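You operate a simulated robot arm through the tools that you are given. There is no shell and no other tool.

You run a simulated robot arm. Do the job below in one go: nothing can be reset, and whatever is moved stays where it is left.

JOB
Tape the web ends with the green block and push the plate back.
Fine: the block bears the tape; close both clamps before pressing it on the joint, put it back, open both clamps. Set down upright: what you pick out.

Only the result counts: the job must be done as asked and must still hold three seconds after the hand-in. Knocking over, shifting, dropping, spilling or breaking anything else fails it.

ROBOT AND FRAMES
A 7-joint arm with a two-finger parallel gripper, fixed in place. Base frame: the origin is at the foot of the arm, x ahead of it, y to its left, z up. Readings come in m, degrees, newtons and seconds.
Its first joint turns from -166.0 to 166.0 degrees. Payload 3.43 kg.
Tool frame: the origin (TCP) lies between the finger pads and is the grasp point; the fingertips stand 0.034 m ahead of it; z points along the fingers, y is the line along which they close. Largest opening 0.128 m; finger width 0.024, thickness 0.012; the body of the gripper, 0.048 by 0.13 m, starts 0.096 m behind the TCP.
Orientation is that of the tool frame in the base frame, as a unit quaternion [w, x, y, z]. With the fingers straight down and closing along the base's y, the tool's x points along the base's -x, its y along +y and its z along -z.

CONTROLS
- The arm moves only by the tool send_rows. Its argument "plan" is a list of rows, each a list of 7 numbers: the shift along the base's x, y, z in units of 100 mm (1.0 is 100 mm), then the turn, a rotation vector about the base's x, y, z in units of 120 degrees (1.0 is 120 degrees), then the finger opening in m, from 0 to 0.128. In form: [[x, y, z, ax, ay, az, fingers], ...]. A call has 1 to 20 rows; each row is the pose to reach, as a shift and turn from the pose commanded when the call began. A call with a number of a shift or a turn outside -1 to 1 is refused whole. Each row takes 0.2 s and may step no farther than 0.05 m and 8.6 degrees from the row before; otherwise, or with a gripper value out of range, the whole call is refused. A pose out of reach is approached as far as the arm can. The call stops where the force on the tool passes 90 N (or 10 N more than at its start, if that is more) or the arm is blocked; 0.2 s more then pass. The fingers move at their own pace (about 0.153 m/s each) and stop on an object; they squeeze with about 37 N. The grip force told is the motor's: it shows also when the fingers shut on nothing. Time passes only in rows, and 0.2 s behind the last, so rows that repeat a pose let the fingers close. The reply holds the time, the measured pose of the TCP, the force on the tool along the base axes, the opening and the grip force, in the units named above and with some noise, with the torque about the TCP (base axes, N m) and any sound that the robot's microphone picked up.
- Cameras (640 x 400 px; columns grow to the right, rows downward): "scene" is fixed at [0.3986, 0.6498, 1.3251]; the picture's right is [-0.53, -0.85, 0.00], its down [-0.51, 0.32, -0.80] and it looks along [0.68, -0.42, -0.60] (base axes); focal length 309 px, centre (320, 200). "wrist" rides on the gripper at [0.076, -0.011, -0.16] in the tool frame; the picture's right is [0.15, 0.99, 0.00], its down [-0.88, 0.13, -0.46] and it looks along [-0.45, 0.07, 0.89] (tool axes); focal length 234 px, centre (320, 200). There is no depth. A picture from a camera that has moved, and an enlarged one, comes with that camera's place and axes in the base frame and with its lens.
- get_image(camera): a new picture of that camera. The clock stands still meanwhile.
- enlarge(camera, box): a new picture of the part [left, top, right, bottom] of that camera's present view, enlarged. The clock stands still meanwhile.
- sign_off(): hands the job in; it is judged then, once.

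Nothing tells you positions but the pictures and the camera data. Unless the task says otherwise, let go and move clear before handing in.

The tools are called after "Emit:" by a JSON object that holds its "fn" and its "kwargs". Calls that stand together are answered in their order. send_rows: Moves the arm, as the interface text tells. Its arguments: {"type":"object","properties":{"plan":{"type":"array","items":{"type":"array","items":{"type":"number"}}}},"required":["plan"]} The other tools are called the same way: get_image (camera) takes a picture; enlarge (camera, box) takes an enlarged picture of a part of a camera's view; sign_off () hands the job in.

At the start:

```text
clock: 0.0
eef_pos: [0.4751, 0.3124, 1.0423]
orientation: [0.0, 0.001, 1.0, 0.0]
wrist_force: [0.1, -0.2, 0.9]
wrist_torque: [0.03, 0.04, -0.02]
gripper_width: 0.128
grasp_force: 0.1
```

scene: 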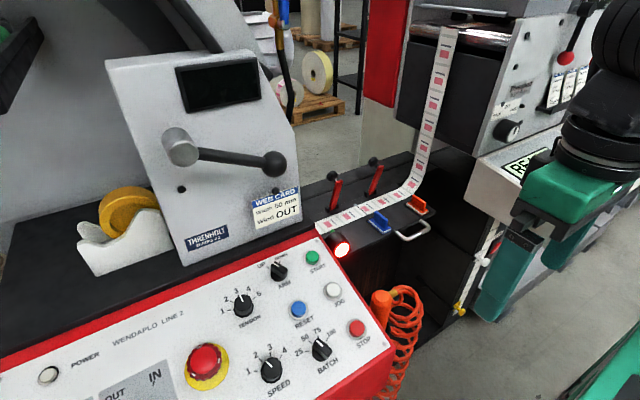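
wrist: 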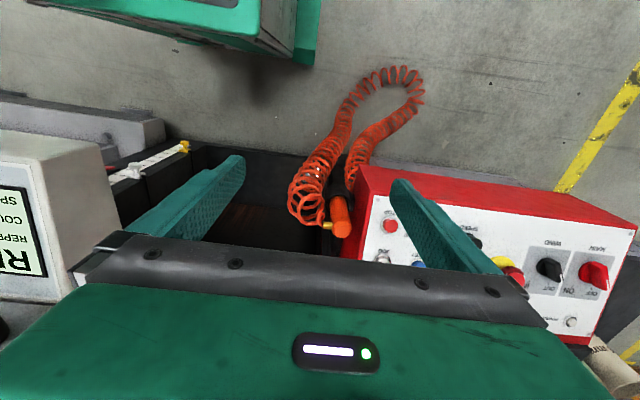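

The scene shows a web-splicing table with two red clamp levers, a blue and an orange block, a handle on a plate, and a control panel. I'll look closer at the work area before moving.

Emit:
{"fn": "enlarge", "kwargs": {"camera": "scene", "box": [300, 140, 460, 260]}}

Emit:
{"fn": "enlarge", "kwargs": {"camera": "scene", "box": [200, 200, 420, 400]}}

Emit:
{"fn": "enlarge", "kwargs": {"camera": "scene", "box": [440, 0, 640, 200]}}

Emit:
{"fn": "enlarge", "kwargs": {"camera": "wrist", "box": [60, 120, 400, 320]}}

```text
3.33 times, centred on (380, 200) of scene
camera zoom: at [0.3986, 0.6498, 1.3251], right [-0.53, -0.85, 0.0], down [-0.51, 0.32, -0.8], along [0.68, -0.42, -0.6], focal length 1031 px, centre (120, 200)
```

zoom: 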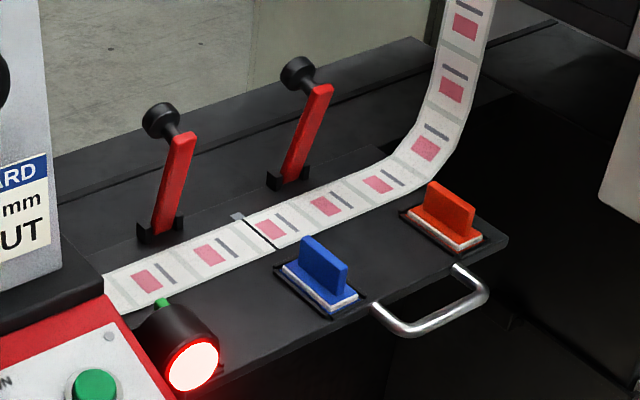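

```text
2.00 times, centred on (310, 300) of scene
camera zoom: at [0.3986, 0.6498, 1.3251], right [-0.53, -0.85, 0.0], down [-0.51, 0.32, -0.8], along [0.68, -0.42, -0.6], focal length 618 px, centre (340, 0)
```

zoom: 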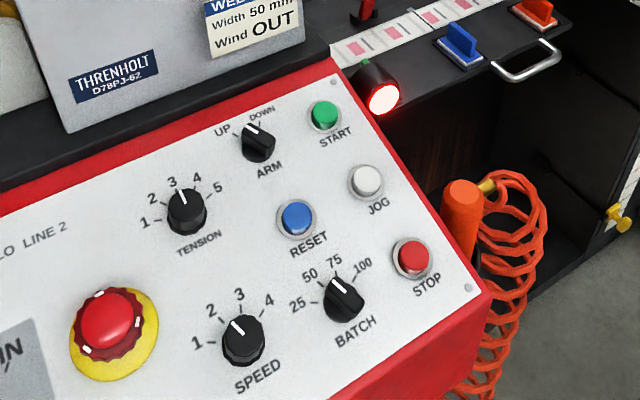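

```text
2.00 times, centred on (540, 100) of scene
camera zoom: at [0.3986, 0.6498, 1.3251], right [-0.53, -0.85, 0.0], down [-0.51, 0.32, -0.8], along [0.68, -0.42, -0.6], focal length 618 px, centre (-120, 400)
```

zoom: 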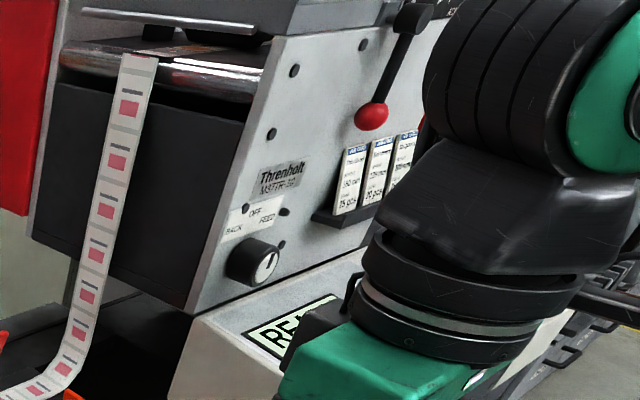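

```text
1.88 times, centred on (230, 220) of wrist
camera zoom: at [0.3988, 0.3012, 1.2029], right [-0.15, 0.99, 0.0], down [0.88, 0.13, 0.45], along [0.45, 0.07, -0.89], focal length 441 px, centre (489, 162)
```

zoom: 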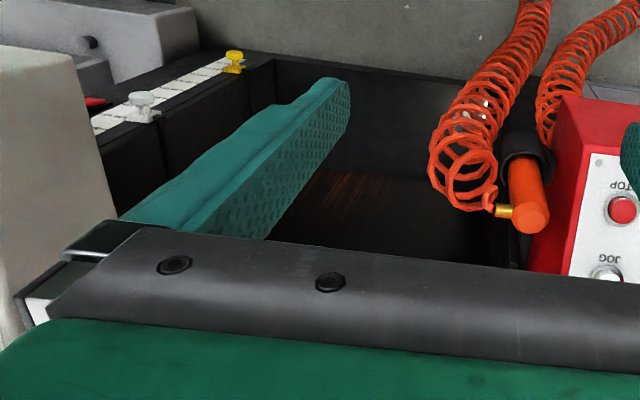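

The blue and orange blocks stand in front of the web, and a green one seems hidden behind the red lamp. The joint looks to be near (0.90, 0.20, 0.80), with the clamps behind it. I'll bring the wrist camera over the table to see it better.

Emit:
{"fn": "send_rows", "kwargs": {"plan": [[0.2, 0, 0.2, 0, 0, 0, 0.128], [0.6, -0.2, 0.4, 0, 0, 0, 0.128], [1.0, -0.4, 0.6, 0, 0, 0, 0.128]]}}

Emit:
{"fn": "get_image", "kwargs": {"camera": "wrist"}}

Emit:
{"fn": "get_image", "kwargs": {"camera": "scene"}}

```text
clock: 0.8
eef_pos: [0.5601, 0.2722, 1.1054]
orientation: [0.006, 0.0, 1.0, 0.0]
wrist_force: [-0.4, 0.6, -0.4]
wrist_torque: [-0.01, -0.03, 0.02]
gripper_width: 0.1279
grasp_force: 0.0
```

```text
taken
camera wrist: at [0.4829, 0.2615, 1.2666], right [-0.15, 0.99, 0.0], down [0.88, 0.13, 0.47], along [0.46, 0.07, -0.88], focal length 234 px, centre (320, 200)
```

wrist: 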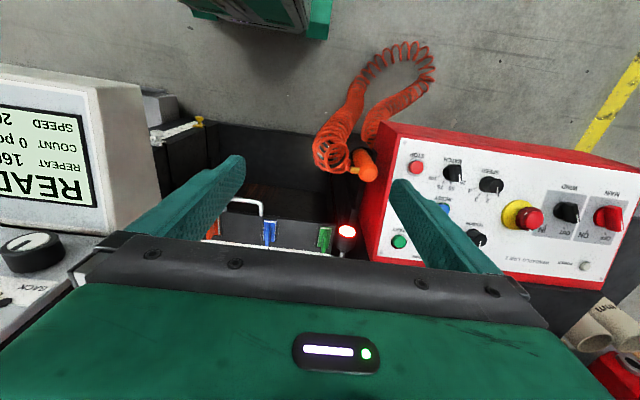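

```text
taken
```

scene: 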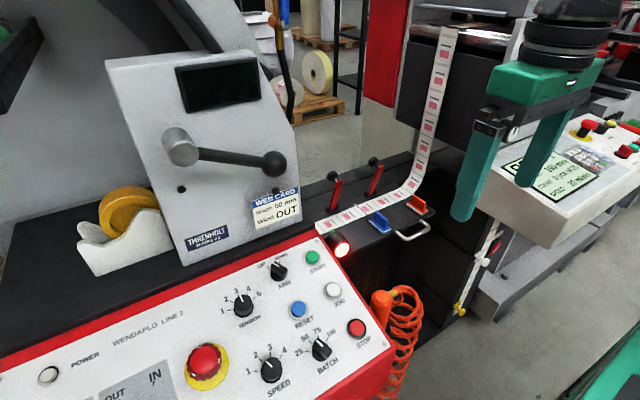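

The green block is visible next to the lamp, near (0.82, 0.32, 0.80). I'll move the wrist camera further over the table.

Emit:
{"fn": "send_rows", "kwargs": {"plan": [[0.4, -0.1, 0.1, 0, 0, 0, 0.128], [0.8, -0.3, 0.2, 0, 0, 0, 0.128], [1.0, -0.5, 0.2, 0, 0, 0, 0.128], [1.0, -0.5, 0.2, 0, 0, 0, 0.128]]}}

Emit:
{"fn": "get_image", "kwargs": {"camera": "wrist"}}

Emit:
{"fn": "get_image", "kwargs": {"camera": "scene"}}

```text
clock: 1.8
eef_pos: [0.662, 0.2228, 1.1289]
orientation: [0.006, 0.0, 1.0, 0.001]
wrist_force: [0.2, -0.2, 0.7]
wrist_torque: [-0.02, -0.03, -0.02]
gripper_width: 0.128
grasp_force: 0.1
```

```text
taken
camera wrist: at [0.5839, 0.2113, 1.288], right [-0.15, 0.99, 0.0], down [0.88, 0.13, 0.47], along [0.46, 0.07, -0.88], focal length 234 px, centre (320, 200)
```

wrist: 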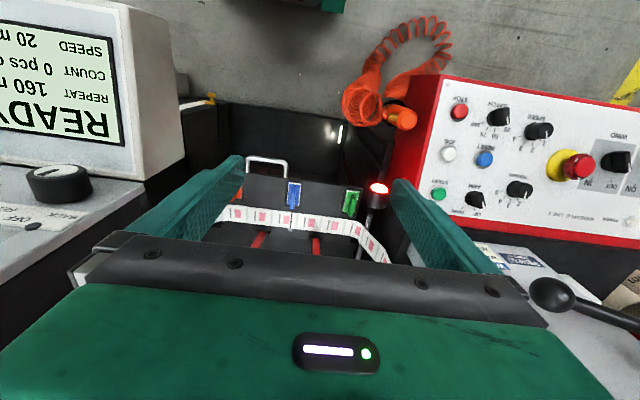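

```text
taken
```

scene: 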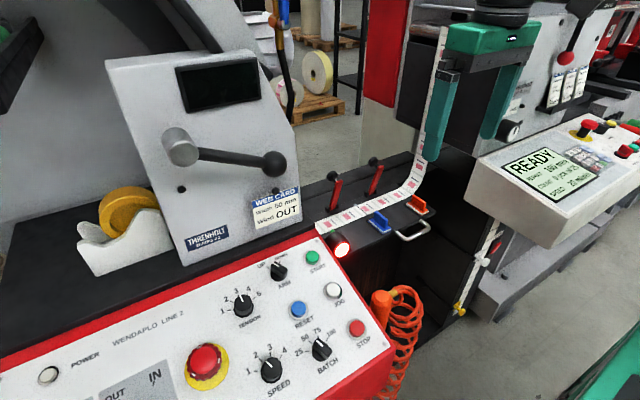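

The web, the blocks and the clamp levers are now between the fingers in the wrist view. I'll go further forward to see the clamps.

Emit:
{"fn": "send_rows", "kwargs": {"plan": [[0.4, 0, 0, 0, 0, 0, 0.128], [0.8, 0, 0, 0, 0, 0, 0.128], [1.0, -0.1, 0, 0, 0, 0, 0.128], [1.0, -0.1, 0, 0, 0, 0, 0.128]]}}

Emit:
{"fn": "get_image", "kwargs": {"camera": "wrist"}}

Emit:
{"fn": "enlarge", "kwargs": {"camera": "wrist", "box": [200, 100, 440, 250]}}

Emit:
{"fn": "get_image", "kwargs": {"camera": "scene"}}

```text
clock: 2.8
eef_pos: [0.7637, 0.211, 1.1289]
orientation: [0.007, 0.0, 1.0, 0.001]
wrist_force: [0.4, -0.1, 0.3]
wrist_torque: [-0.01, -0.02, 0.0]
gripper_width: 0.1278
grasp_force: 0.0
```

```text
taken
camera wrist: at [0.685, 0.2006, 1.2877], right [-0.15, 0.99, 0.0], down [0.88, 0.13, 0.47], along [0.46, 0.07, -0.88], focal length 234 px, centre (320, 200)
```

wrist: 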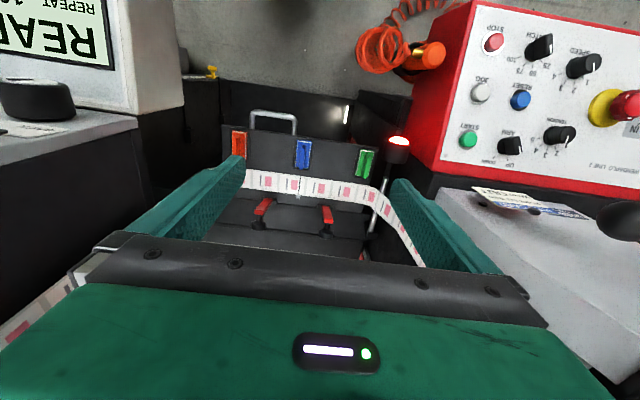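

```text
2.67 times, centred on (320, 175) of wrist
camera zoom: at [0.685, 0.2006, 1.2877], right [-0.15, 0.99, 0.0], down [0.88, 0.13, 0.47], along [0.46, 0.07, -0.88], focal length 624 px, centre (320, 267)
```

zoom: 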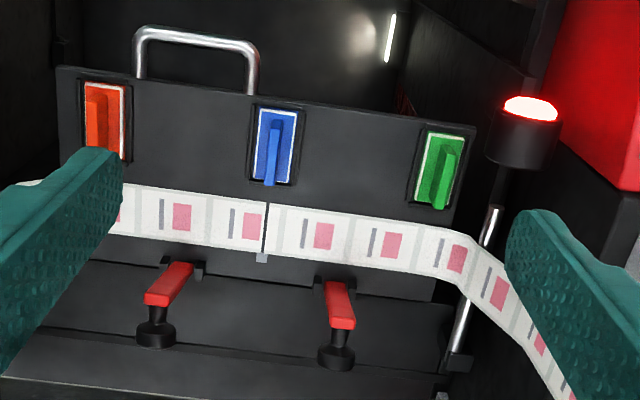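

```text
taken
```

scene: 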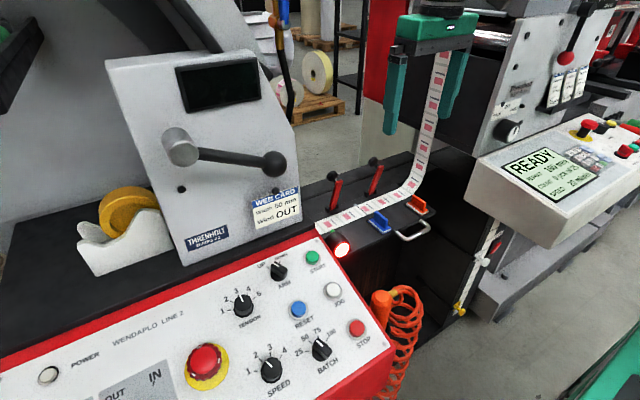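

The wrist view shows the plate with its steel handle and three tape blocks: orange at y≈0.045, blue at 0.187 and green at 0.327. The web joint is near (0.92, 0.187, 0.77), and two red levers stand open behind the web. I'll zoom in on the details before moving closer.

Emit:
{"fn": "enlarge", "kwargs": {"camera": "wrist", "box": [235, 160, 365, 245]}}

Emit:
{"fn": "enlarge", "kwargs": {"camera": "wrist", "box": [330, 130, 430, 195]}}

Emit:
{"fn": "enlarge", "kwargs": {"camera": "scene", "box": [310, 150, 390, 240]}}

Emit:
{"fn": "enlarge", "kwargs": {"camera": "scene", "box": [360, 170, 450, 260]}}

```text
4.71 times, centred on (300, 202) of wrist
camera zoom: at [0.685, 0.2006, 1.2877], right [-0.15, 0.99, 0.0], down [0.88, 0.13, 0.47], along [0.46, 0.07, -0.88], focal length 1102 px, centre (414, 188)
```

zoom: 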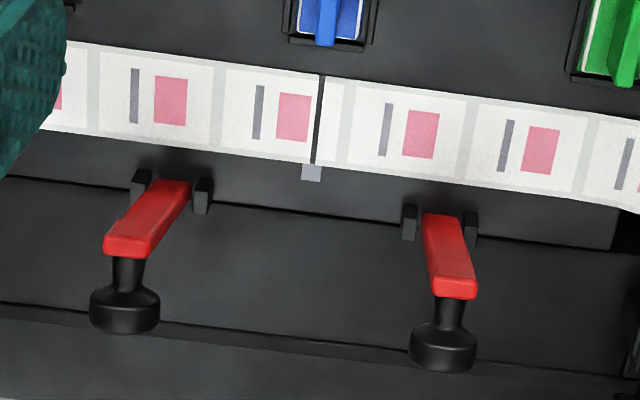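

```text
6.15 times, centred on (380, 162) of wrist
camera zoom: at [0.685, 0.2006, 1.2877], right [-0.15, 0.99, 0.0], down [0.88, 0.13, 0.47], along [0.46, 0.07, -0.88], focal length 1441 px, centre (-49, 431)
```

zoom: 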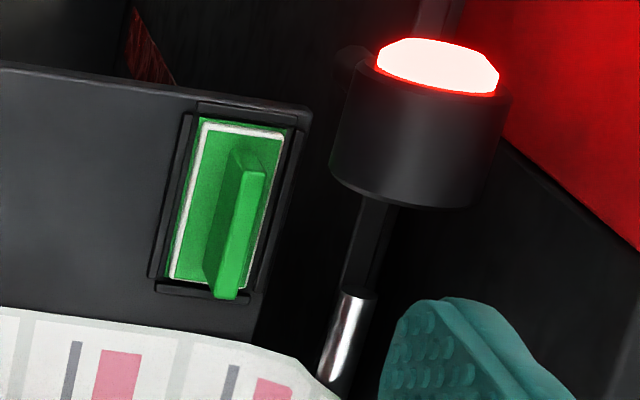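

```text
4.44 times, centred on (350, 195) of scene
camera zoom: at [0.3986, 0.6498, 1.3251], right [-0.53, -0.85, 0.0], down [-0.51, 0.32, -0.8], along [0.68, -0.42, -0.6], focal length 1374 px, centre (187, 222)
```

zoom: 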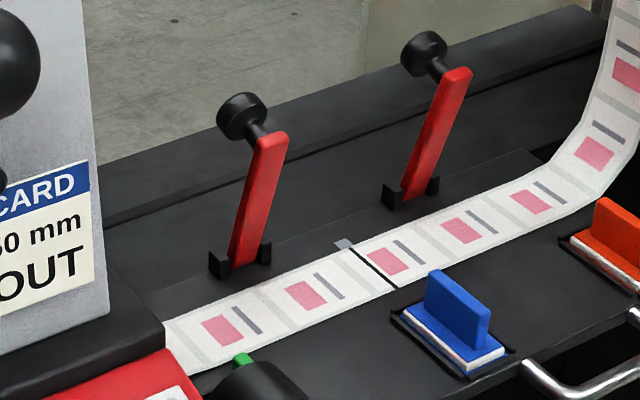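

```text
4.44 times, centred on (405, 215) of scene
camera zoom: at [0.3986, 0.6498, 1.3251], right [-0.53, -0.85, 0.0], down [-0.51, 0.32, -0.8], along [0.68, -0.42, -0.6], focal length 1374 px, centre (-58, 133)
```

zoom: 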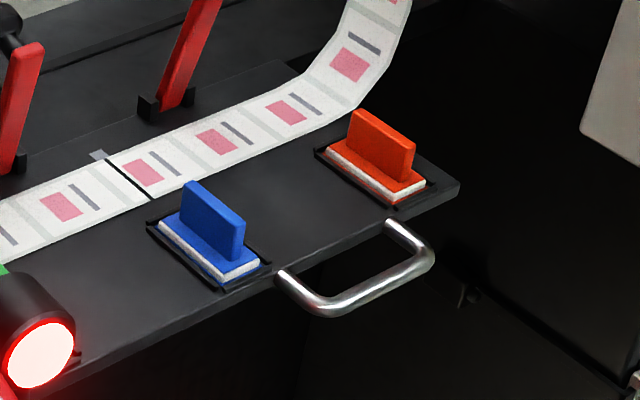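

The geometry is clear. Each red lever pivots at about x=0.967, z=0.782, leans forward slightly, has its bar end near (0.937, y, 0.888), and carries a black knob on its far side. The lever y values are 0.113 and 0.256. I'll go above the y=0.256 lever first.

Emit:
{"fn": "send_rows", "kwargs": {"plan": [[0.3, 0.1, -0.1, 0, 0, 0, 0.06], [0.6, 0.3, -0.3, 0, 0, 0, 0.06], [0.9, 0.45, -0.5, 0, 0, 0, 0.06], [1.0, 0.45, -0.7, 0, 0, 0, 0.06], [1.0, 0.45, -0.7, 0, 0, 0, 0.06]]}}

Emit:
{"fn": "get_image", "kwargs": {"camera": "wrist"}}

Emit:
{"fn": "get_image", "kwargs": {"camera": "scene"}}

```text
clock: 4.0
eef_pos: [0.862, 0.2586, 1.0569]
orientation: [0.005, 0.0, 1.0, 0.0]
wrist_force: [-0.5, 0.2, 0.4]
wrist_torque: [0.01, 0.01, 0.0]
gripper_width: 0.0599
grasp_force: 0.0
```

```text
taken
camera wrist: at [0.7844, 0.2464, 1.2169], right [-0.15, 0.99, 0.0], down [0.88, 0.13, 0.47], along [0.46, 0.07, -0.88], focal length 234 px, centre (320, 200)
```

wrist: 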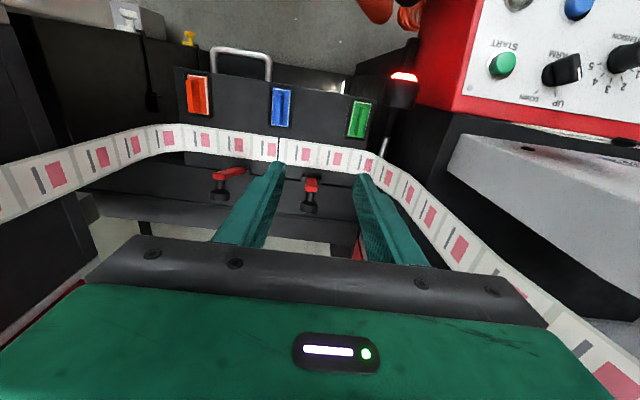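

```text
taken
```

scene: 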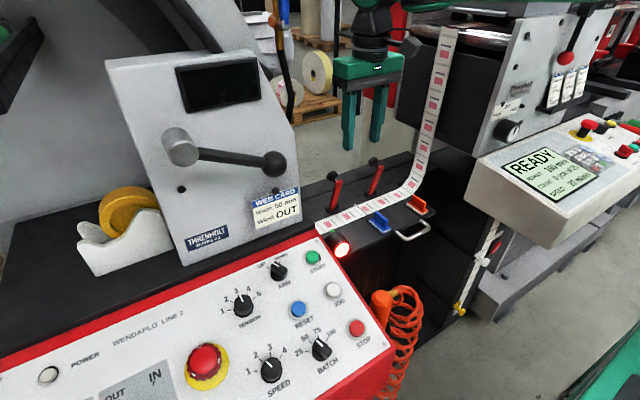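

I'm in front of the left lever with the fingers spread around it. The web rises at y≈0.40, so I have clearance there. I'll move to just above the bar end.

Emit:
{"fn": "send_rows", "kwargs": {"plan": [[0.3, 0, -0.1, 0, 0, 0, 0.06], [0.6, 0, -0.4, 0, 0, 0, 0.06], [0.73, -0.02, -0.8, 0, 0, 0, 0.06], [0.73, -0.02, -1.0, 0, 0, 0, 0.06], [0.73, -0.02, -1.0, 0, 0, 0, 0.06]]}}

Emit:
{"fn": "get_image", "kwargs": {"camera": "wrist"}}

Emit:
{"fn": "enlarge", "kwargs": {"camera": "scene", "box": [290, 80, 450, 240]}}

```text
clock: 5.2
eef_pos: [0.9354, 0.2548, 0.9566]
orientation: [0.005, 0.0, 1.0, 0.0]
wrist_force: [0.2, -0.7, 0.0]
wrist_torque: [0.03, 0.0, 0.03]
gripper_width: 0.0599
grasp_force: 0.0
```

```text
taken
camera wrist: at [0.8573, 0.2446, 1.1156], right [-0.15, 0.99, 0.0], down [0.88, 0.13, 0.47], along [0.46, 0.07, -0.88], focal length 234 px, centre (320, 200)
```

wrist: 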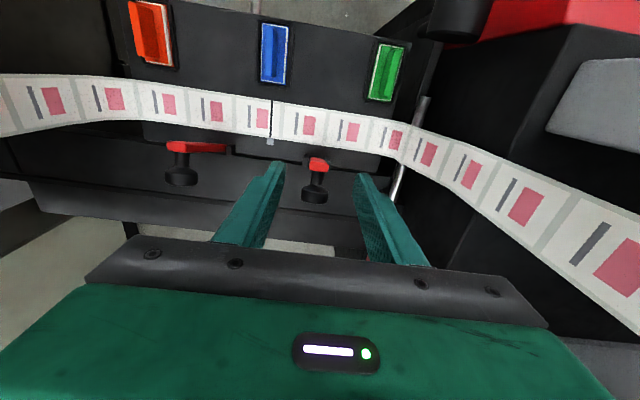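

```text
2.50 times, centred on (370, 160) of scene
camera zoom: at [0.3986, 0.6498, 1.3251], right [-0.53, -0.85, 0.0], down [-0.51, 0.32, -0.8], along [0.68, -0.42, -0.6], focal length 773 px, centre (195, 300)
```

zoom: 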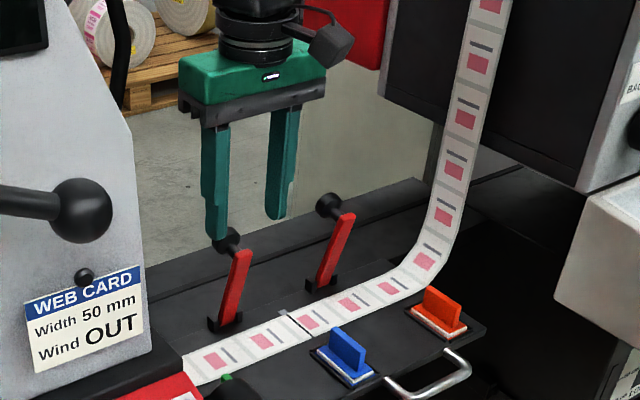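

The bar end is at (0.935, 0.255, 0.888), centred between the fingers. I'll descend and grip its top few centimetres.

Emit:
{"fn": "send_rows", "kwargs": {"plan": [[0.0, 0.0, -0.3, 0, 0, 0, 0.06], [0.0, 0.0, -0.58, 0, 0, 0, 0.06], [0.0, 0.0, -0.58, 0, 0, 0, 0.06]]}}

Emit:
{"fn": "get_image", "kwargs": {"camera": "wrist"}}

Emit:
{"fn": "enlarge", "kwargs": {"camera": "scene", "box": [300, 120, 420, 240]}}

```text
clock: 6.0
eef_pos: [0.9366, 0.2573, 0.8962]
orientation: [0.006, 0.0, 1.0, 0.0]
wrist_force: [1.2, -0.7, -0.4]
wrist_torque: [0.03, -0.04, 0.02]
gripper_width: 0.0598
grasp_force: 0.0
```

```text
taken
camera wrist: at [0.8585, 0.2462, 1.0567], right [-0.15, 0.99, 0.0], down [0.88, 0.13, 0.47], along [0.46, 0.07, -0.88], focal length 234 px, centre (320, 200)
```

wrist: 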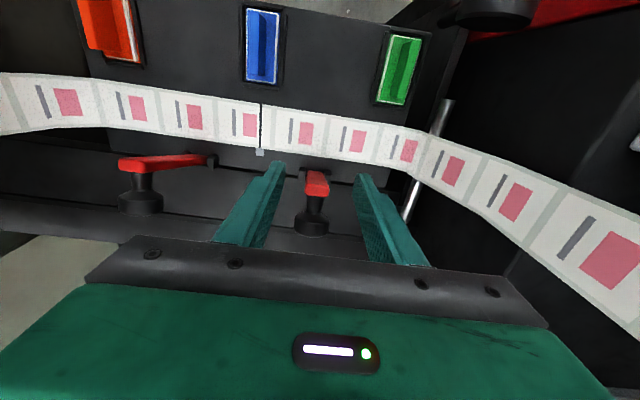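

```text
3.33 times, centred on (360, 180) of scene
camera zoom: at [0.3986, 0.6498, 1.3251], right [-0.53, -0.85, 0.0], down [-0.51, 0.32, -0.8], along [0.68, -0.42, -0.6], focal length 1031 px, centre (187, 267)
```

zoom: 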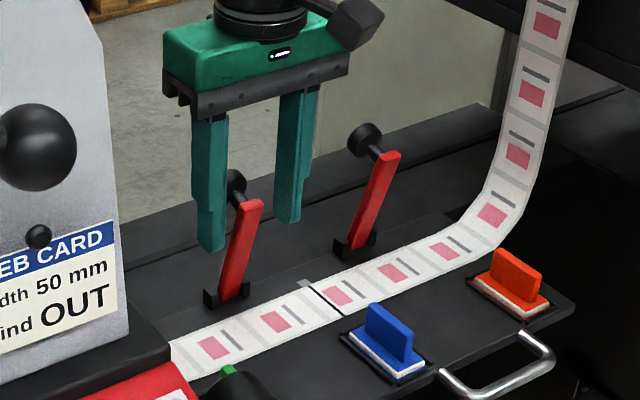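

The bar end lies between the fingertips. I'll close on it.

Emit:
{"fn": "send_rows", "kwargs": {"plan": [[0, -0.01, 0, 0, 0, 0, 0.04], [0, -0.01, 0, 0, 0, 0, 0.02], [0, -0.01, 0, 0, 0, 0, 0.005], [0, -0.01, 0, 0, 0, 0, 0.005]]}}

Emit:
{"fn": "enlarge", "kwargs": {"camera": "wrist", "box": [240, 130, 400, 250]}}

```text
clock: 7.0
eef_pos: [0.9365, 0.2546, 0.8976]
orientation: [0.005, 0.002, 1.0, 0.0]
wrist_force: [0.7, -6.8, -0.9]
wrist_torque: [-0.11, 0.01, -0.01]
gripper_width: 0.0196
grasp_force: 45.0
```

```text
3.33 times, centred on (320, 190) of wrist
camera zoom: at [0.858, 0.2441, 1.0578], right [-0.14, 0.99, 0.0], down [0.88, 0.13, 0.47], along [0.46, 0.07, -0.89], focal length 781 px, centre (320, 233)
```

zoom: 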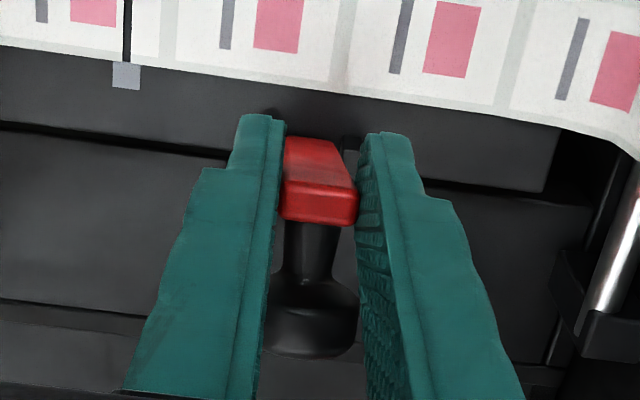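

I'm gripping the bar at 19.6 mm width. I'll swing it toward the robot along its arc about the pivot.

Emit:
{"fn": "send_rows", "kwargs": {"plan": [[-0.064, -0.02, -0.02, 0, 0, 0, 0.005], [-0.128, -0.02, -0.047, 0, 0, 0, 0.005], [-0.19, -0.02, -0.078, 0, 0, 0, 0.005], [-0.248, -0.02, -0.111, 0, 0, 0, 0.005]]}}

Emit:
{"fn": "enlarge", "kwargs": {"camera": "scene", "box": [300, 120, 420, 240]}}

Emit:
{"fn": "enlarge", "kwargs": {"camera": "wrist", "box": [240, 130, 400, 250]}}

```text
clock: 8.0
eef_pos: [0.9071, 0.2543, 0.8865]
orientation: [0.004, -0.002, 1.0, 0.0]
wrist_force: [3.3, 22.4, -3.0]
wrist_torque: [0.35, -0.05, 0.18]
gripper_width: 0.02
grasp_force: 44.5
```

```text
3.33 times, centred on (360, 180) of scene
camera zoom: at [0.3986, 0.6498, 1.3251], right [-0.53, -0.85, 0.0], down [-0.51, 0.32, -0.8], along [0.68, -0.42, -0.6], focal length 1031 px, centre (187, 267)
```

zoom: 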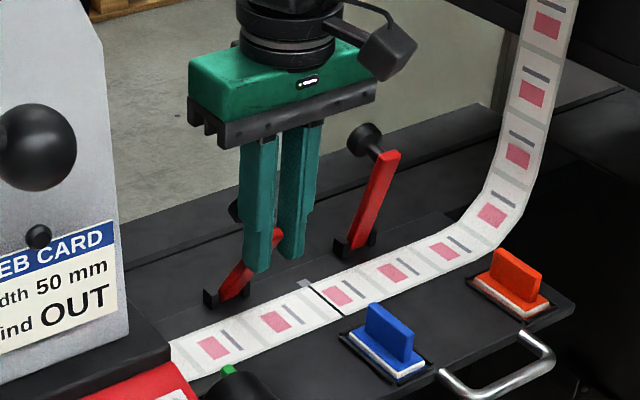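

```text
3.33 times, centred on (320, 190) of wrist
camera zoom: at [0.8303, 0.2433, 1.0475], right [-0.15, 0.99, 0.0], down [0.88, 0.14, 0.46], along [0.46, 0.07, -0.89], focal length 781 px, centre (320, 233)
```

zoom: 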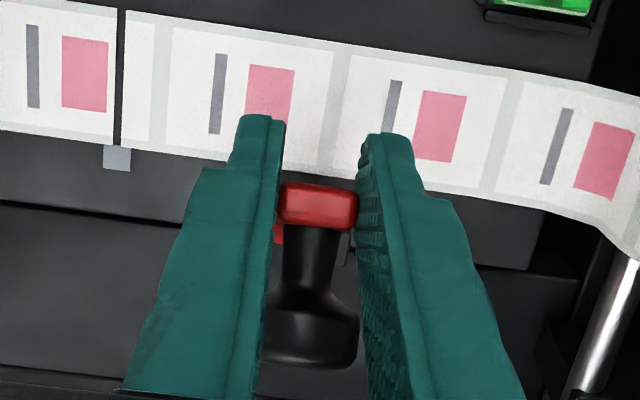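

The lever is following without disturbing the plate, and the side force shows I'm a couple of millimetres off in y. I'll correct that and swing slightly further, then release.

Emit:
{"fn": "send_rows", "kwargs": {"plan": [[-0.03, 0.02, -0.02, 0, 0, 0, 0.005], [-0.07, 0.02, -0.05, 0, 0, 0, 0.005], [-0.11, 0.02, -0.08, 0, 0, 0, 0.005]]}}

Emit:
{"fn": "enlarge", "kwargs": {"camera": "wrist", "box": [240, 130, 400, 250]}}

```text
clock: 8.8
eef_pos: [0.8972, 0.2562, 0.8807]
orientation: [0.006, 0.0, 1.0, 0.001]
wrist_force: [2.9, 18.7, 7.7]
wrist_torque: [0.25, -0.79, 0.14]
gripper_width: 0.0196
grasp_force: 45.3
```

```text
3.33 times, centred on (320, 190) of wrist
camera zoom: at [0.8202, 0.2437, 1.0406], right [-0.15, 0.99, 0.0], down [0.88, 0.13, 0.47], along [0.46, 0.07, -0.88], focal length 781 px, centre (320, 233)
```

zoom: 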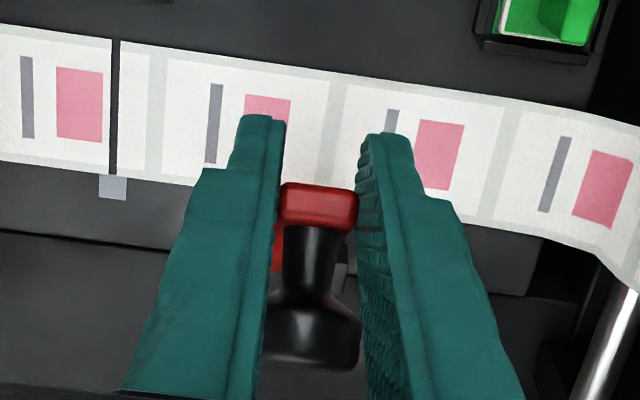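

The knob is starting to touch the fingers, so I'll open them and check whether the lever stays put.

Emit:
{"fn": "send_rows", "kwargs": {"plan": [[-0.11, 0.02, -0.08, 0, 0, 0, 0.06], [-0.11, 0.02, -0.08, 0, 0, 0, 0.06]]}}

Emit:
{"fn": "enlarge", "kwargs": {"camera": "wrist", "box": [240, 130, 400, 250]}}

Emit:
{"fn": "enlarge", "kwargs": {"camera": "scene", "box": [300, 120, 420, 240]}}

```text
clock: 9.4
eef_pos: [0.8877, 0.2554, 0.8709]
orientation: [0.006, 0.002, 1.0, -0.002]
wrist_force: [0.0, 0.9, 0.2]
wrist_torque: [-0.03, -0.03, 0.0]
gripper_width: 0.06
grasp_force: 0.0
```

```text
3.33 times, centred on (320, 190) of wrist
camera zoom: at [0.8097, 0.2444, 1.0317], right [-0.14, 0.99, 0.0], down [0.88, 0.13, 0.46], along [0.46, 0.07, -0.89], focal length 781 px, centre (320, 233)
```

zoom: 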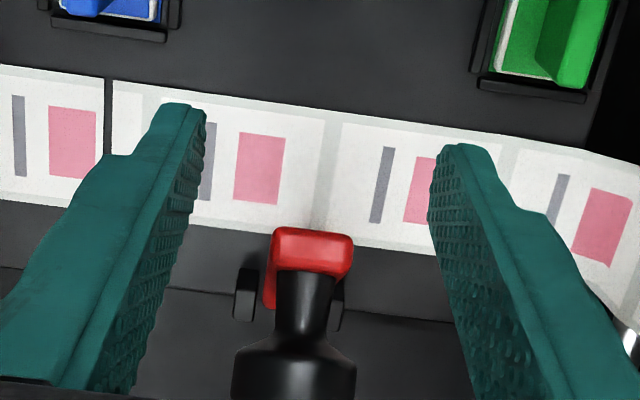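

```text
3.33 times, centred on (360, 180) of scene
camera zoom: at [0.3986, 0.6498, 1.3251], right [-0.53, -0.85, 0.0], down [-0.51, 0.32, -0.8], along [0.68, -0.42, -0.6], focal length 1031 px, centre (187, 267)
```

zoom: 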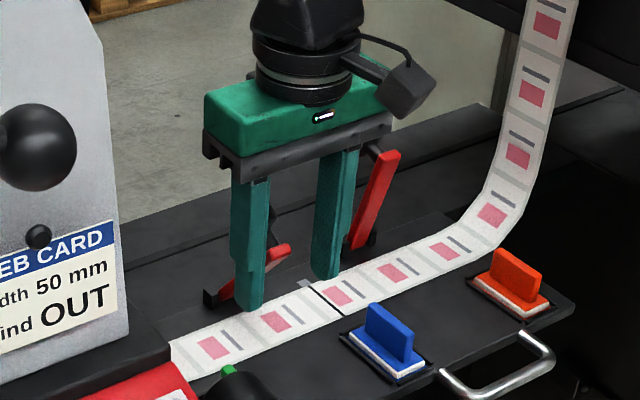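

The lever stays where I left it, at about 39° from vertical with the knob near (0.933, 0.256, 0.879). I'll shift so the fingers straddle the knob, grip that instead, and finish the swing.

Emit:
{"fn": "send_rows", "kwargs": {"plan": [[0.15, 0.015, 0.15, 0, 0, 0, 0.06], [0.35, 0.015, 0.22, 0, 0, 0, 0.06], [0.45, 0.015, 0.22, 0, 0, 0, 0.06], [0.45, 0.015, 0.22, 0, 0, 0, 0.06]]}}

Emit:
{"fn": "enlarge", "kwargs": {"camera": "wrist", "box": [240, 130, 400, 250]}}

Emit:
{"fn": "enlarge", "kwargs": {"camera": "scene", "box": [300, 120, 420, 240]}}

```text
clock: 10.4
eef_pos: [0.9321, 0.259, 0.8943]
orientation: [0.005, 0.001, 1.0, 0.0]
wrist_force: [-0.1, -0.5, 0.4]
wrist_torque: [-0.03, 0.01, 0.0]
gripper_width: 0.0601
grasp_force: 0.0
```

```text
3.33 times, centred on (320, 190) of wrist
camera zoom: at [0.855, 0.2478, 1.0538], right [-0.15, 0.99, 0.0], down [0.88, 0.13, 0.47], along [0.46, 0.07, -0.89], focal length 781 px, centre (320, 233)
```

zoom: 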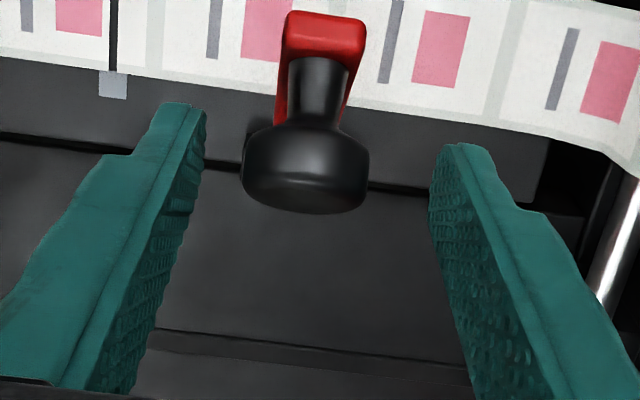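

```text
3.33 times, centred on (360, 180) of scene
camera zoom: at [0.3986, 0.6498, 1.3251], right [-0.53, -0.85, 0.0], down [-0.51, 0.32, -0.8], along [0.68, -0.42, -0.6], focal length 1031 px, centre (187, 267)
```

zoom: 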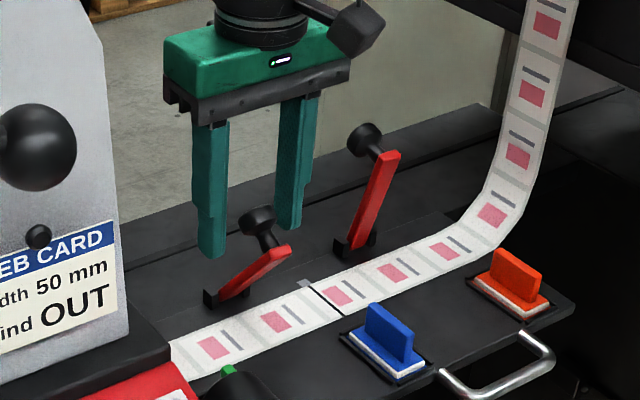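

The knob is at (0.9305, 0.2555, 0.875), slightly to the -y side of the fingers. I'll centre on it and close.

Emit:
{"fn": "send_rows", "kwargs": {"plan": [[0.0, -0.03, -0.05, 0, 0, 0, 0.06], [0.0, -0.03, -0.05, 0, 0, 0, 0.035], [0.0, -0.03, -0.05, 0, 0, 0, 0.015], [0.0, -0.03, -0.05, 0, 0, 0, 0.015]]}}

Emit:
{"fn": "enlarge", "kwargs": {"camera": "wrist", "box": [240, 130, 400, 250]}}

```text
clock: 11.4
eef_pos: [0.9342, 0.2556, 0.8889]
orientation: [0.006, 0.001, 1.0, 0.0]
wrist_force: [-0.5, -5.1, 1.3]
wrist_torque: [-0.08, -0.04, 0.03]
gripper_width: 0.029
grasp_force: 45.5
```

```text
3.33 times, centred on (320, 190) of wrist
camera zoom: at [0.8556, 0.244, 1.0496], right [-0.14, 0.99, 0.0], down [0.88, 0.13, 0.47], along [0.46, 0.07, -0.88], focal length 781 px, centre (320, 233)
```

zoom: 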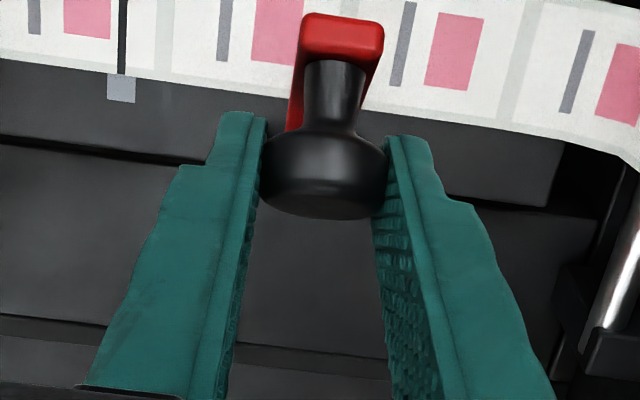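

The knob is held firmly at 29 mm. I'll swing the lever down along the arc toward closed.

Emit:
{"fn": "send_rows", "kwargs": {"plan": [[-0.07, -0.03, -0.03, 0, 0, 0, 0.015], [-0.135, -0.03, -0.065, 0, 0, 0, 0.015], [-0.21, -0.03, -0.112, 0, 0, 0, 0.015], [-0.277, -0.03, -0.165, 0, 0, 0, 0.015], [-0.34, -0.03, -0.225, 0, 0, 0, 0.015], [-0.4, -0.03, -0.288, 0, 0, 0, 0.015]]}}

Emit:
{"fn": "enlarge", "kwargs": {"camera": "wrist", "box": [240, 130, 400, 250]}}

Emit:
{"fn": "enlarge", "kwargs": {"camera": "scene", "box": [300, 120, 420, 240]}}

```text
clock: 12.8
eef_pos: [0.8921, 0.253, 0.8624]
orientation: [0.004, -0.001, 1.0, 0.0]
wrist_force: [1.5, 28.6, 2.6]
wrist_torque: [0.34, -0.26, -0.07]
gripper_width: 0.0304
grasp_force: 14.4
```

```text
3.33 times, centred on (320, 190) of wrist
camera zoom: at [0.8138, 0.2429, 1.021], right [-0.15, 0.99, 0.0], down [0.88, 0.13, 0.46], along [0.46, 0.07, -0.89], focal length 781 px, centre (320, 233)
```

zoom: 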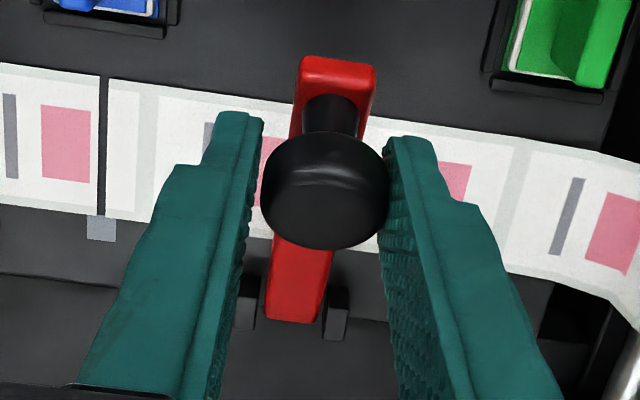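

```text
3.33 times, centred on (360, 180) of scene
camera zoom: at [0.3986, 0.6498, 1.3251], right [-0.53, -0.85, 0.0], down [-0.51, 0.32, -0.8], along [0.68, -0.42, -0.6], focal length 1031 px, centre (187, 267)
```

zoom: 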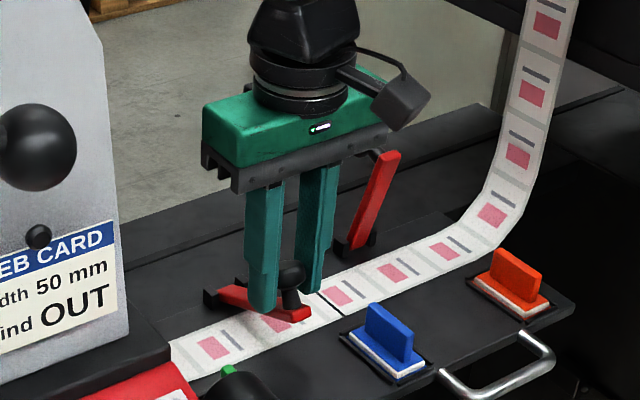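

The lever is nearly down and pressing sideways a little (28 N in y). I'll correct y and finish the arc.

Emit:
{"fn": "send_rows", "kwargs": {"plan": [[0, 0.02, 0, 0, 0, 0, 0.015], [-0.03, 0.03, -0.04, 0, 0, 0, 0.015], [-0.07, 0.03, -0.09, 0, 0, 0, 0.015], [-0.1, 0.03, -0.142, 0, 0, 0, 0.015]]}}

Emit:
{"fn": "enlarge", "kwargs": {"camera": "wrist", "box": [240, 130, 400, 250]}}

Emit:
{"fn": "enlarge", "kwargs": {"camera": "scene", "box": [300, 120, 420, 240]}}

```text
clock: 13.8
eef_pos: [0.8825, 0.2562, 0.8474]
orientation: [0.006, 0.001, 1.0, 0.0]
wrist_force: [0.5, 14.2, 13.4]
wrist_torque: [0.12, -1.24, -0.07]
gripper_width: 0.0288
grasp_force: 44.9
```

```text
3.33 times, centred on (320, 190) of wrist
camera zoom: at [0.8046, 0.244, 1.0065], right [-0.14, 0.99, 0.0], down [0.88, 0.13, 0.47], along [0.46, 0.07, -0.88], focal length 781 px, centre (320, 233)
```

zoom: 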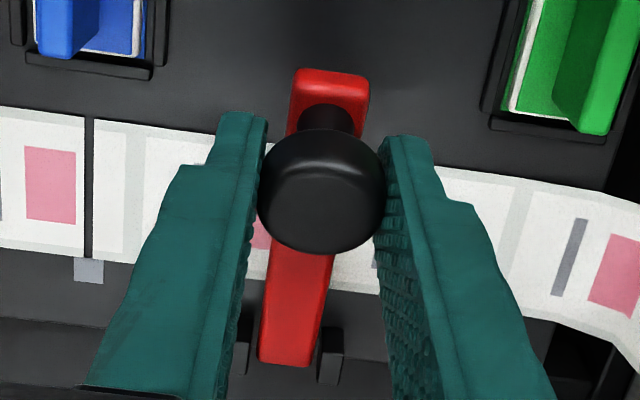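

```text
3.33 times, centred on (360, 180) of scene
camera zoom: at [0.3986, 0.6498, 1.3251], right [-0.53, -0.85, 0.0], down [-0.51, 0.32, -0.8], along [0.68, -0.42, -0.6], focal length 1031 px, centre (187, 267)
```

zoom: 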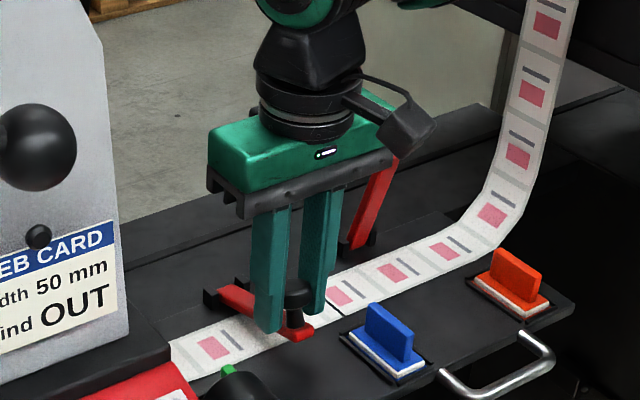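

The lever is about 10° from flat. I'll continue down carefully, watching the force.

Emit:
{"fn": "send_rows", "kwargs": {"plan": [[-0.04, 0.015, -0.077, 0, 0, 0, 0.015], [-0.074, 0.015, -0.158, 0, 0, 0, 0.015]]}}

Emit:
{"fn": "enlarge", "kwargs": {"camera": "wrist", "box": [240, 130, 400, 250]}}

Emit:
{"fn": "enlarge", "kwargs": {"camera": "scene", "box": [310, 170, 390, 240]}}

```text
clock: 14.4
eef_pos: [0.8751, 0.2544, 0.8311]
orientation: [0.006, 0.002, 1.0, -0.001]
wrist_force: [3.7, 3.7, 10.4]
wrist_torque: [-0.05, -1.24, -0.02]
gripper_width: 0.029
grasp_force: 45.0
```

```text
3.33 times, centred on (320, 190) of wrist
camera zoom: at [0.797, 0.2443, 0.99], right [-0.14, 0.99, 0.0], down [0.88, 0.13, 0.47], along [0.46, 0.06, -0.88], focal length 781 px, centre (320, 233)
```

zoom: 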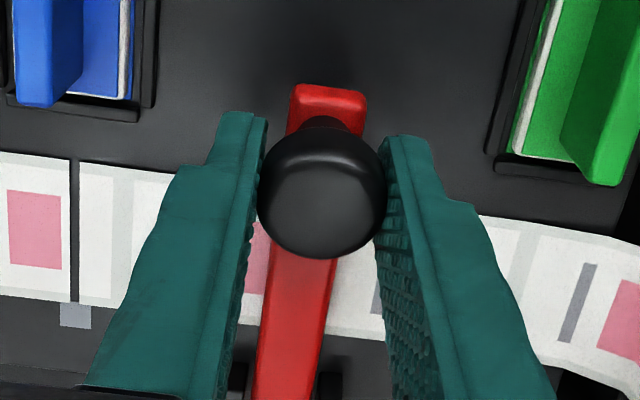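

```text
5.71 times, centred on (350, 205) of scene
camera zoom: at [0.3986, 0.6498, 1.3251], right [-0.53, -0.85, 0.0], down [-0.51, 0.32, -0.8], along [0.68, -0.42, -0.6], focal length 1767 px, centre (149, 171)
```

zoom: 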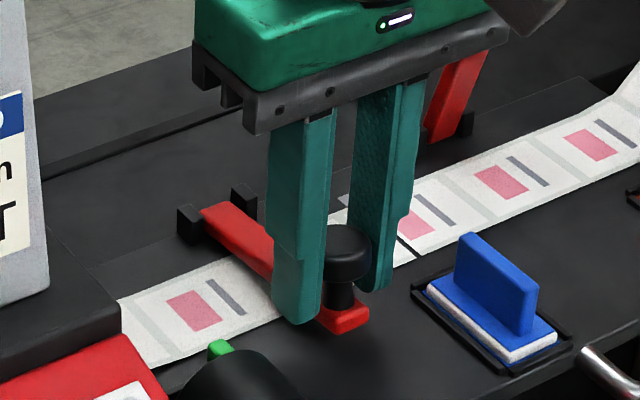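

The bar is nearly flat on the web. I'll press a little further to make sure it's seated.

Emit:
{"fn": "send_rows", "kwargs": {"plan": [[-0.015, 0.015, -0.05, 0, 0, 0, 0.015], [-0.025, 0.015, -0.1, 0, 0, 0, 0.015], [-0.03, 0.015, -0.14, 0, 0, 0, 0.015]]}}

Emit:
{"fn": "enlarge", "kwargs": {"camera": "wrist", "box": [240, 130, 400, 250]}}

Emit:
{"fn": "enlarge", "kwargs": {"camera": "scene", "box": [310, 170, 390, 240]}}

```text
clock: 15.2
eef_pos: [0.8728, 0.2549, 0.8181]
orientation: [0.007, 0.002, 1.0, -0.001]
wrist_force: [-6.6, -15.6, 18.8]
wrist_torque: [-0.26, -0.52, 0.06]
gripper_width: 0.0291
grasp_force: 44.9
```

```text
3.33 times, centred on (320, 190) of wrist
camera zoom: at [0.7943, 0.2444, 0.9778], right [-0.14, 0.99, 0.0], down [0.88, 0.13, 0.47], along [0.46, 0.06, -0.89], focal length 781 px, centre (320, 233)
```

zoom: 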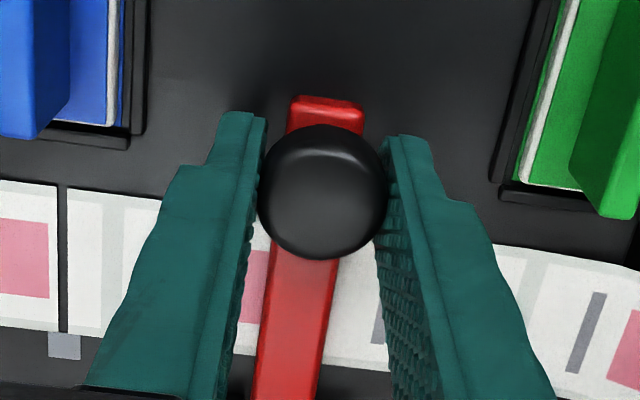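

```text
5.71 times, centred on (350, 205) of scene
camera zoom: at [0.3986, 0.6498, 1.3251], right [-0.53, -0.85, 0.0], down [-0.51, 0.32, -0.8], along [0.68, -0.42, -0.6], focal length 1767 px, centre (149, 171)
```

zoom: 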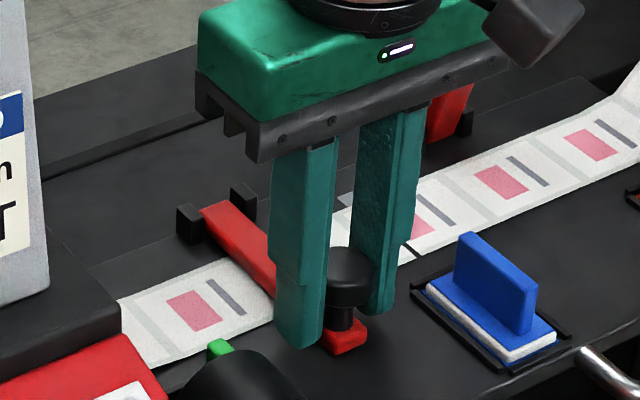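

The bar looks flat, and the vertical force is rising to 19 N. I'll release, rise above the knob, and then press down on it with closed fingers to seat it for certain.

Emit:
{"fn": "send_rows", "kwargs": {"plan": [[-0.03, 0.01, -0.14, 0, 0, 0, 0.06], [-0.03, 0.01, -0.14, 0, 0, 0, 0.06], [-0.03, 0.01, 0.2, 0, 0, 0, 0.06], [-0.03, 0.01, 0.6, 0, 0, 0, 0.06], [-0.03, 0.01, 0.8, 0, 0, 0, 0.03], [-0.03, 0.01, 0.8, 0, 0, 0, 0.0], [-0.03, 0.01, 0.8, 0, 0, 0, 0.0]]}}

Emit:
{"fn": "enlarge", "kwargs": {"camera": "wrist", "box": [200, 80, 440, 250]}}

Emit:
{"fn": "enlarge", "kwargs": {"camera": "scene", "box": [310, 140, 410, 240]}}

```text
clock: 16.8
eef_pos: [0.8696, 0.2585, 0.8967]
orientation: [0.005, 0.0, 1.0, 0.001]
wrist_force: [-0.6, 0.4, -1.0]
wrist_torque: [0.01, 0.0, 0.0]
gripper_width: 0.0
grasp_force: 33.2
```

```text
2.35 times, centred on (320, 165) of wrist
camera zoom: at [0.7914, 0.2472, 1.0559], right [-0.15, 0.99, 0.0], down [0.88, 0.13, 0.47], along [0.46, 0.07, -0.88], focal length 551 px, centre (320, 282)
```

zoom: 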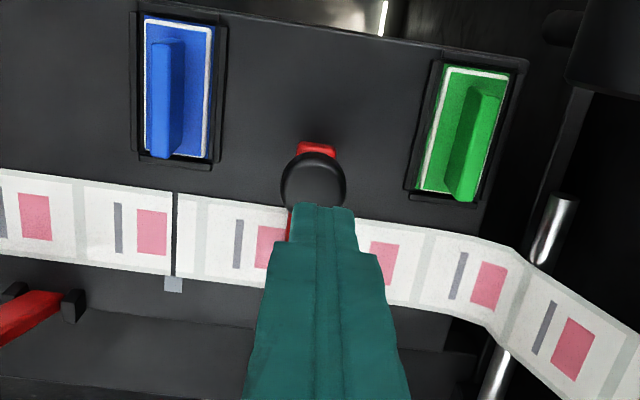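

```text
4.00 times, centred on (360, 190) of scene
camera zoom: at [0.3986, 0.6498, 1.3251], right [-0.53, -0.85, 0.0], down [-0.51, 0.32, -0.8], along [0.68, -0.42, -0.6], focal length 1237 px, centre (160, 240)
```

zoom: 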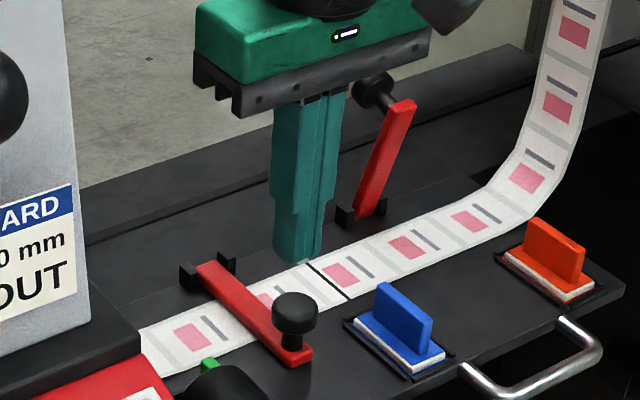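

Lever 1 now lies flat across the web with its knob up at about (0.868, 0.256). I'll press down on the knob with closed fingers to confirm it's fully closed.

Emit:
{"fn": "send_rows", "kwargs": {"plan": [[0.0, -0.02, -0.2, 0, 0, 0, 0.0], [0.0, -0.02, -0.28, 0, 0, 0, 0.0], [0.0, -0.02, -0.32, 0, 0, 0, 0.0], [0.0, -0.02, -0.36, 0, 0, 0, 0.0]]}}

Emit:
{"fn": "enlarge", "kwargs": {"camera": "scene", "box": [310, 140, 410, 240]}}

```text
clock: 17.8
eef_pos: [0.8694, 0.256, 0.8612]
orientation: [0.006, 0.0, 1.0, 0.001]
wrist_force: [-0.6, -0.5, 0.6]
wrist_torque: [-0.02, 0.0, 0.0]
gripper_width: 0.0
grasp_force: 33.4
```

```text
4.00 times, centred on (360, 190) of scene
camera zoom: at [0.3986, 0.6498, 1.3251], right [-0.53, -0.85, 0.0], down [-0.51, 0.32, -0.8], along [0.68, -0.42, -0.6], focal length 1237 px, centre (160, 240)
```

zoom: 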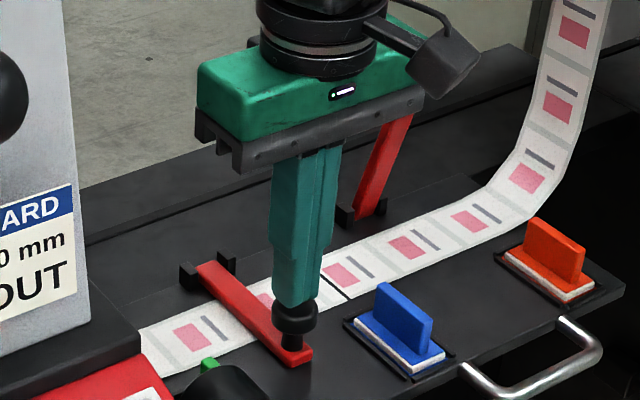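

No contact yet, though the fingertips are just above the knob. I'll continue down in small steps.

Emit:
{"fn": "send_rows", "kwargs": {"plan": [[0.0, 0, -0.03, 0, 0, 0, 0.0], [0.0, 0, -0.06, 0, 0, 0, 0.0], [0.0, 0, -0.09, 0, 0, 0, 0.0], [0.0, 0, -0.12, 0, 0, 0, 0.0]]}}

Emit:
{"fn": "enlarge", "kwargs": {"camera": "scene", "box": [310, 170, 390, 240]}}

```text
clock: 18.8
eef_pos: [0.8697, 0.2565, 0.8548]
orientation: [0.008, 0.001, 1.0, 0.0]
wrist_force: [-16.7, -13.5, 55.2]
wrist_torque: [-0.53, 0.53, 0.32]
gripper_width: 0.0
grasp_force: 32.3
```

```text
5.71 times, centred on (350, 205) of scene
camera zoom: at [0.3986, 0.6498, 1.3251], right [-0.53, -0.85, 0.0], down [-0.51, 0.32, -0.8], along [0.68, -0.42, -0.6], focal length 1767 px, centre (149, 171)
```

zoom: 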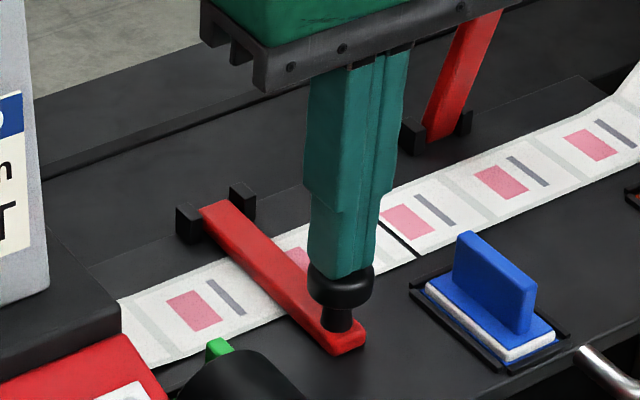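

55 N of pressing with no further travel means clamp 1 is closed. I'll rise and move across to clamp 2 (y≈0.116).

Emit:
{"fn": "send_rows", "kwargs": {"plan": [[0.0, 0, 0.4, 0, 0, 0, 0.0], [0.0, 0, 0.8, 0, 0, 0, 0.03], [0.0, -0.2, 1.0, 0, 0, 0, 0.06], [0.2, -0.6, 1.0, 0, 0, 0, 0.06], [0.4, -1.0, 1.0, 0, 0, 0, 0.06], [0.4, -1.0, 1.0, 0, 0, 0, 0.06]]}}

Emit:
{"fn": "get_image", "kwargs": {"camera": "wrist"}}

Emit:
{"fn": "get_image", "kwargs": {"camera": "scene"}}

```text
clock: 20.2
eef_pos: [0.912, 0.1563, 0.948]
orientation: [0.006, 0.0, 1.0, 0.0]
wrist_force: [-0.1, -0.6, 0.7]
wrist_torque: [0.01, -0.01, 0.0]
gripper_width: 0.06
grasp_force: 0.2
```

```text
taken
camera wrist: at [0.8332, 0.1444, 1.1079], right [-0.15, 0.99, 0.0], down [0.88, 0.13, 0.47], along [0.46, 0.07, -0.88], focal length 234 px, centre (320, 200)
```

wrist: 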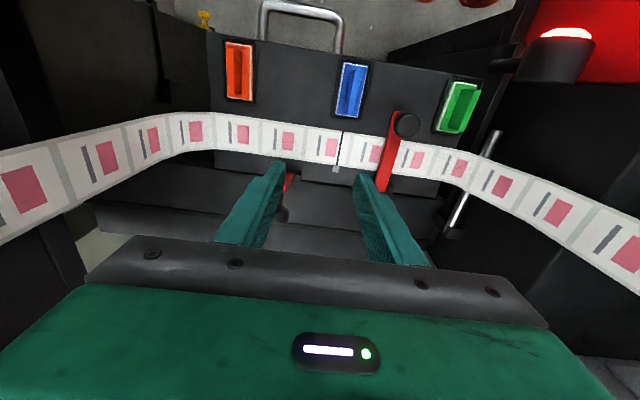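

```text
taken
```

scene: 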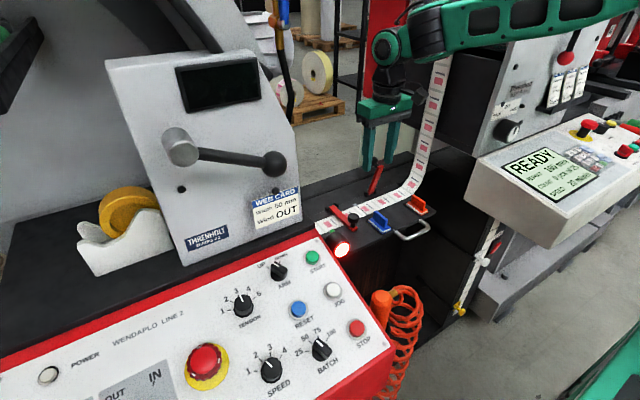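

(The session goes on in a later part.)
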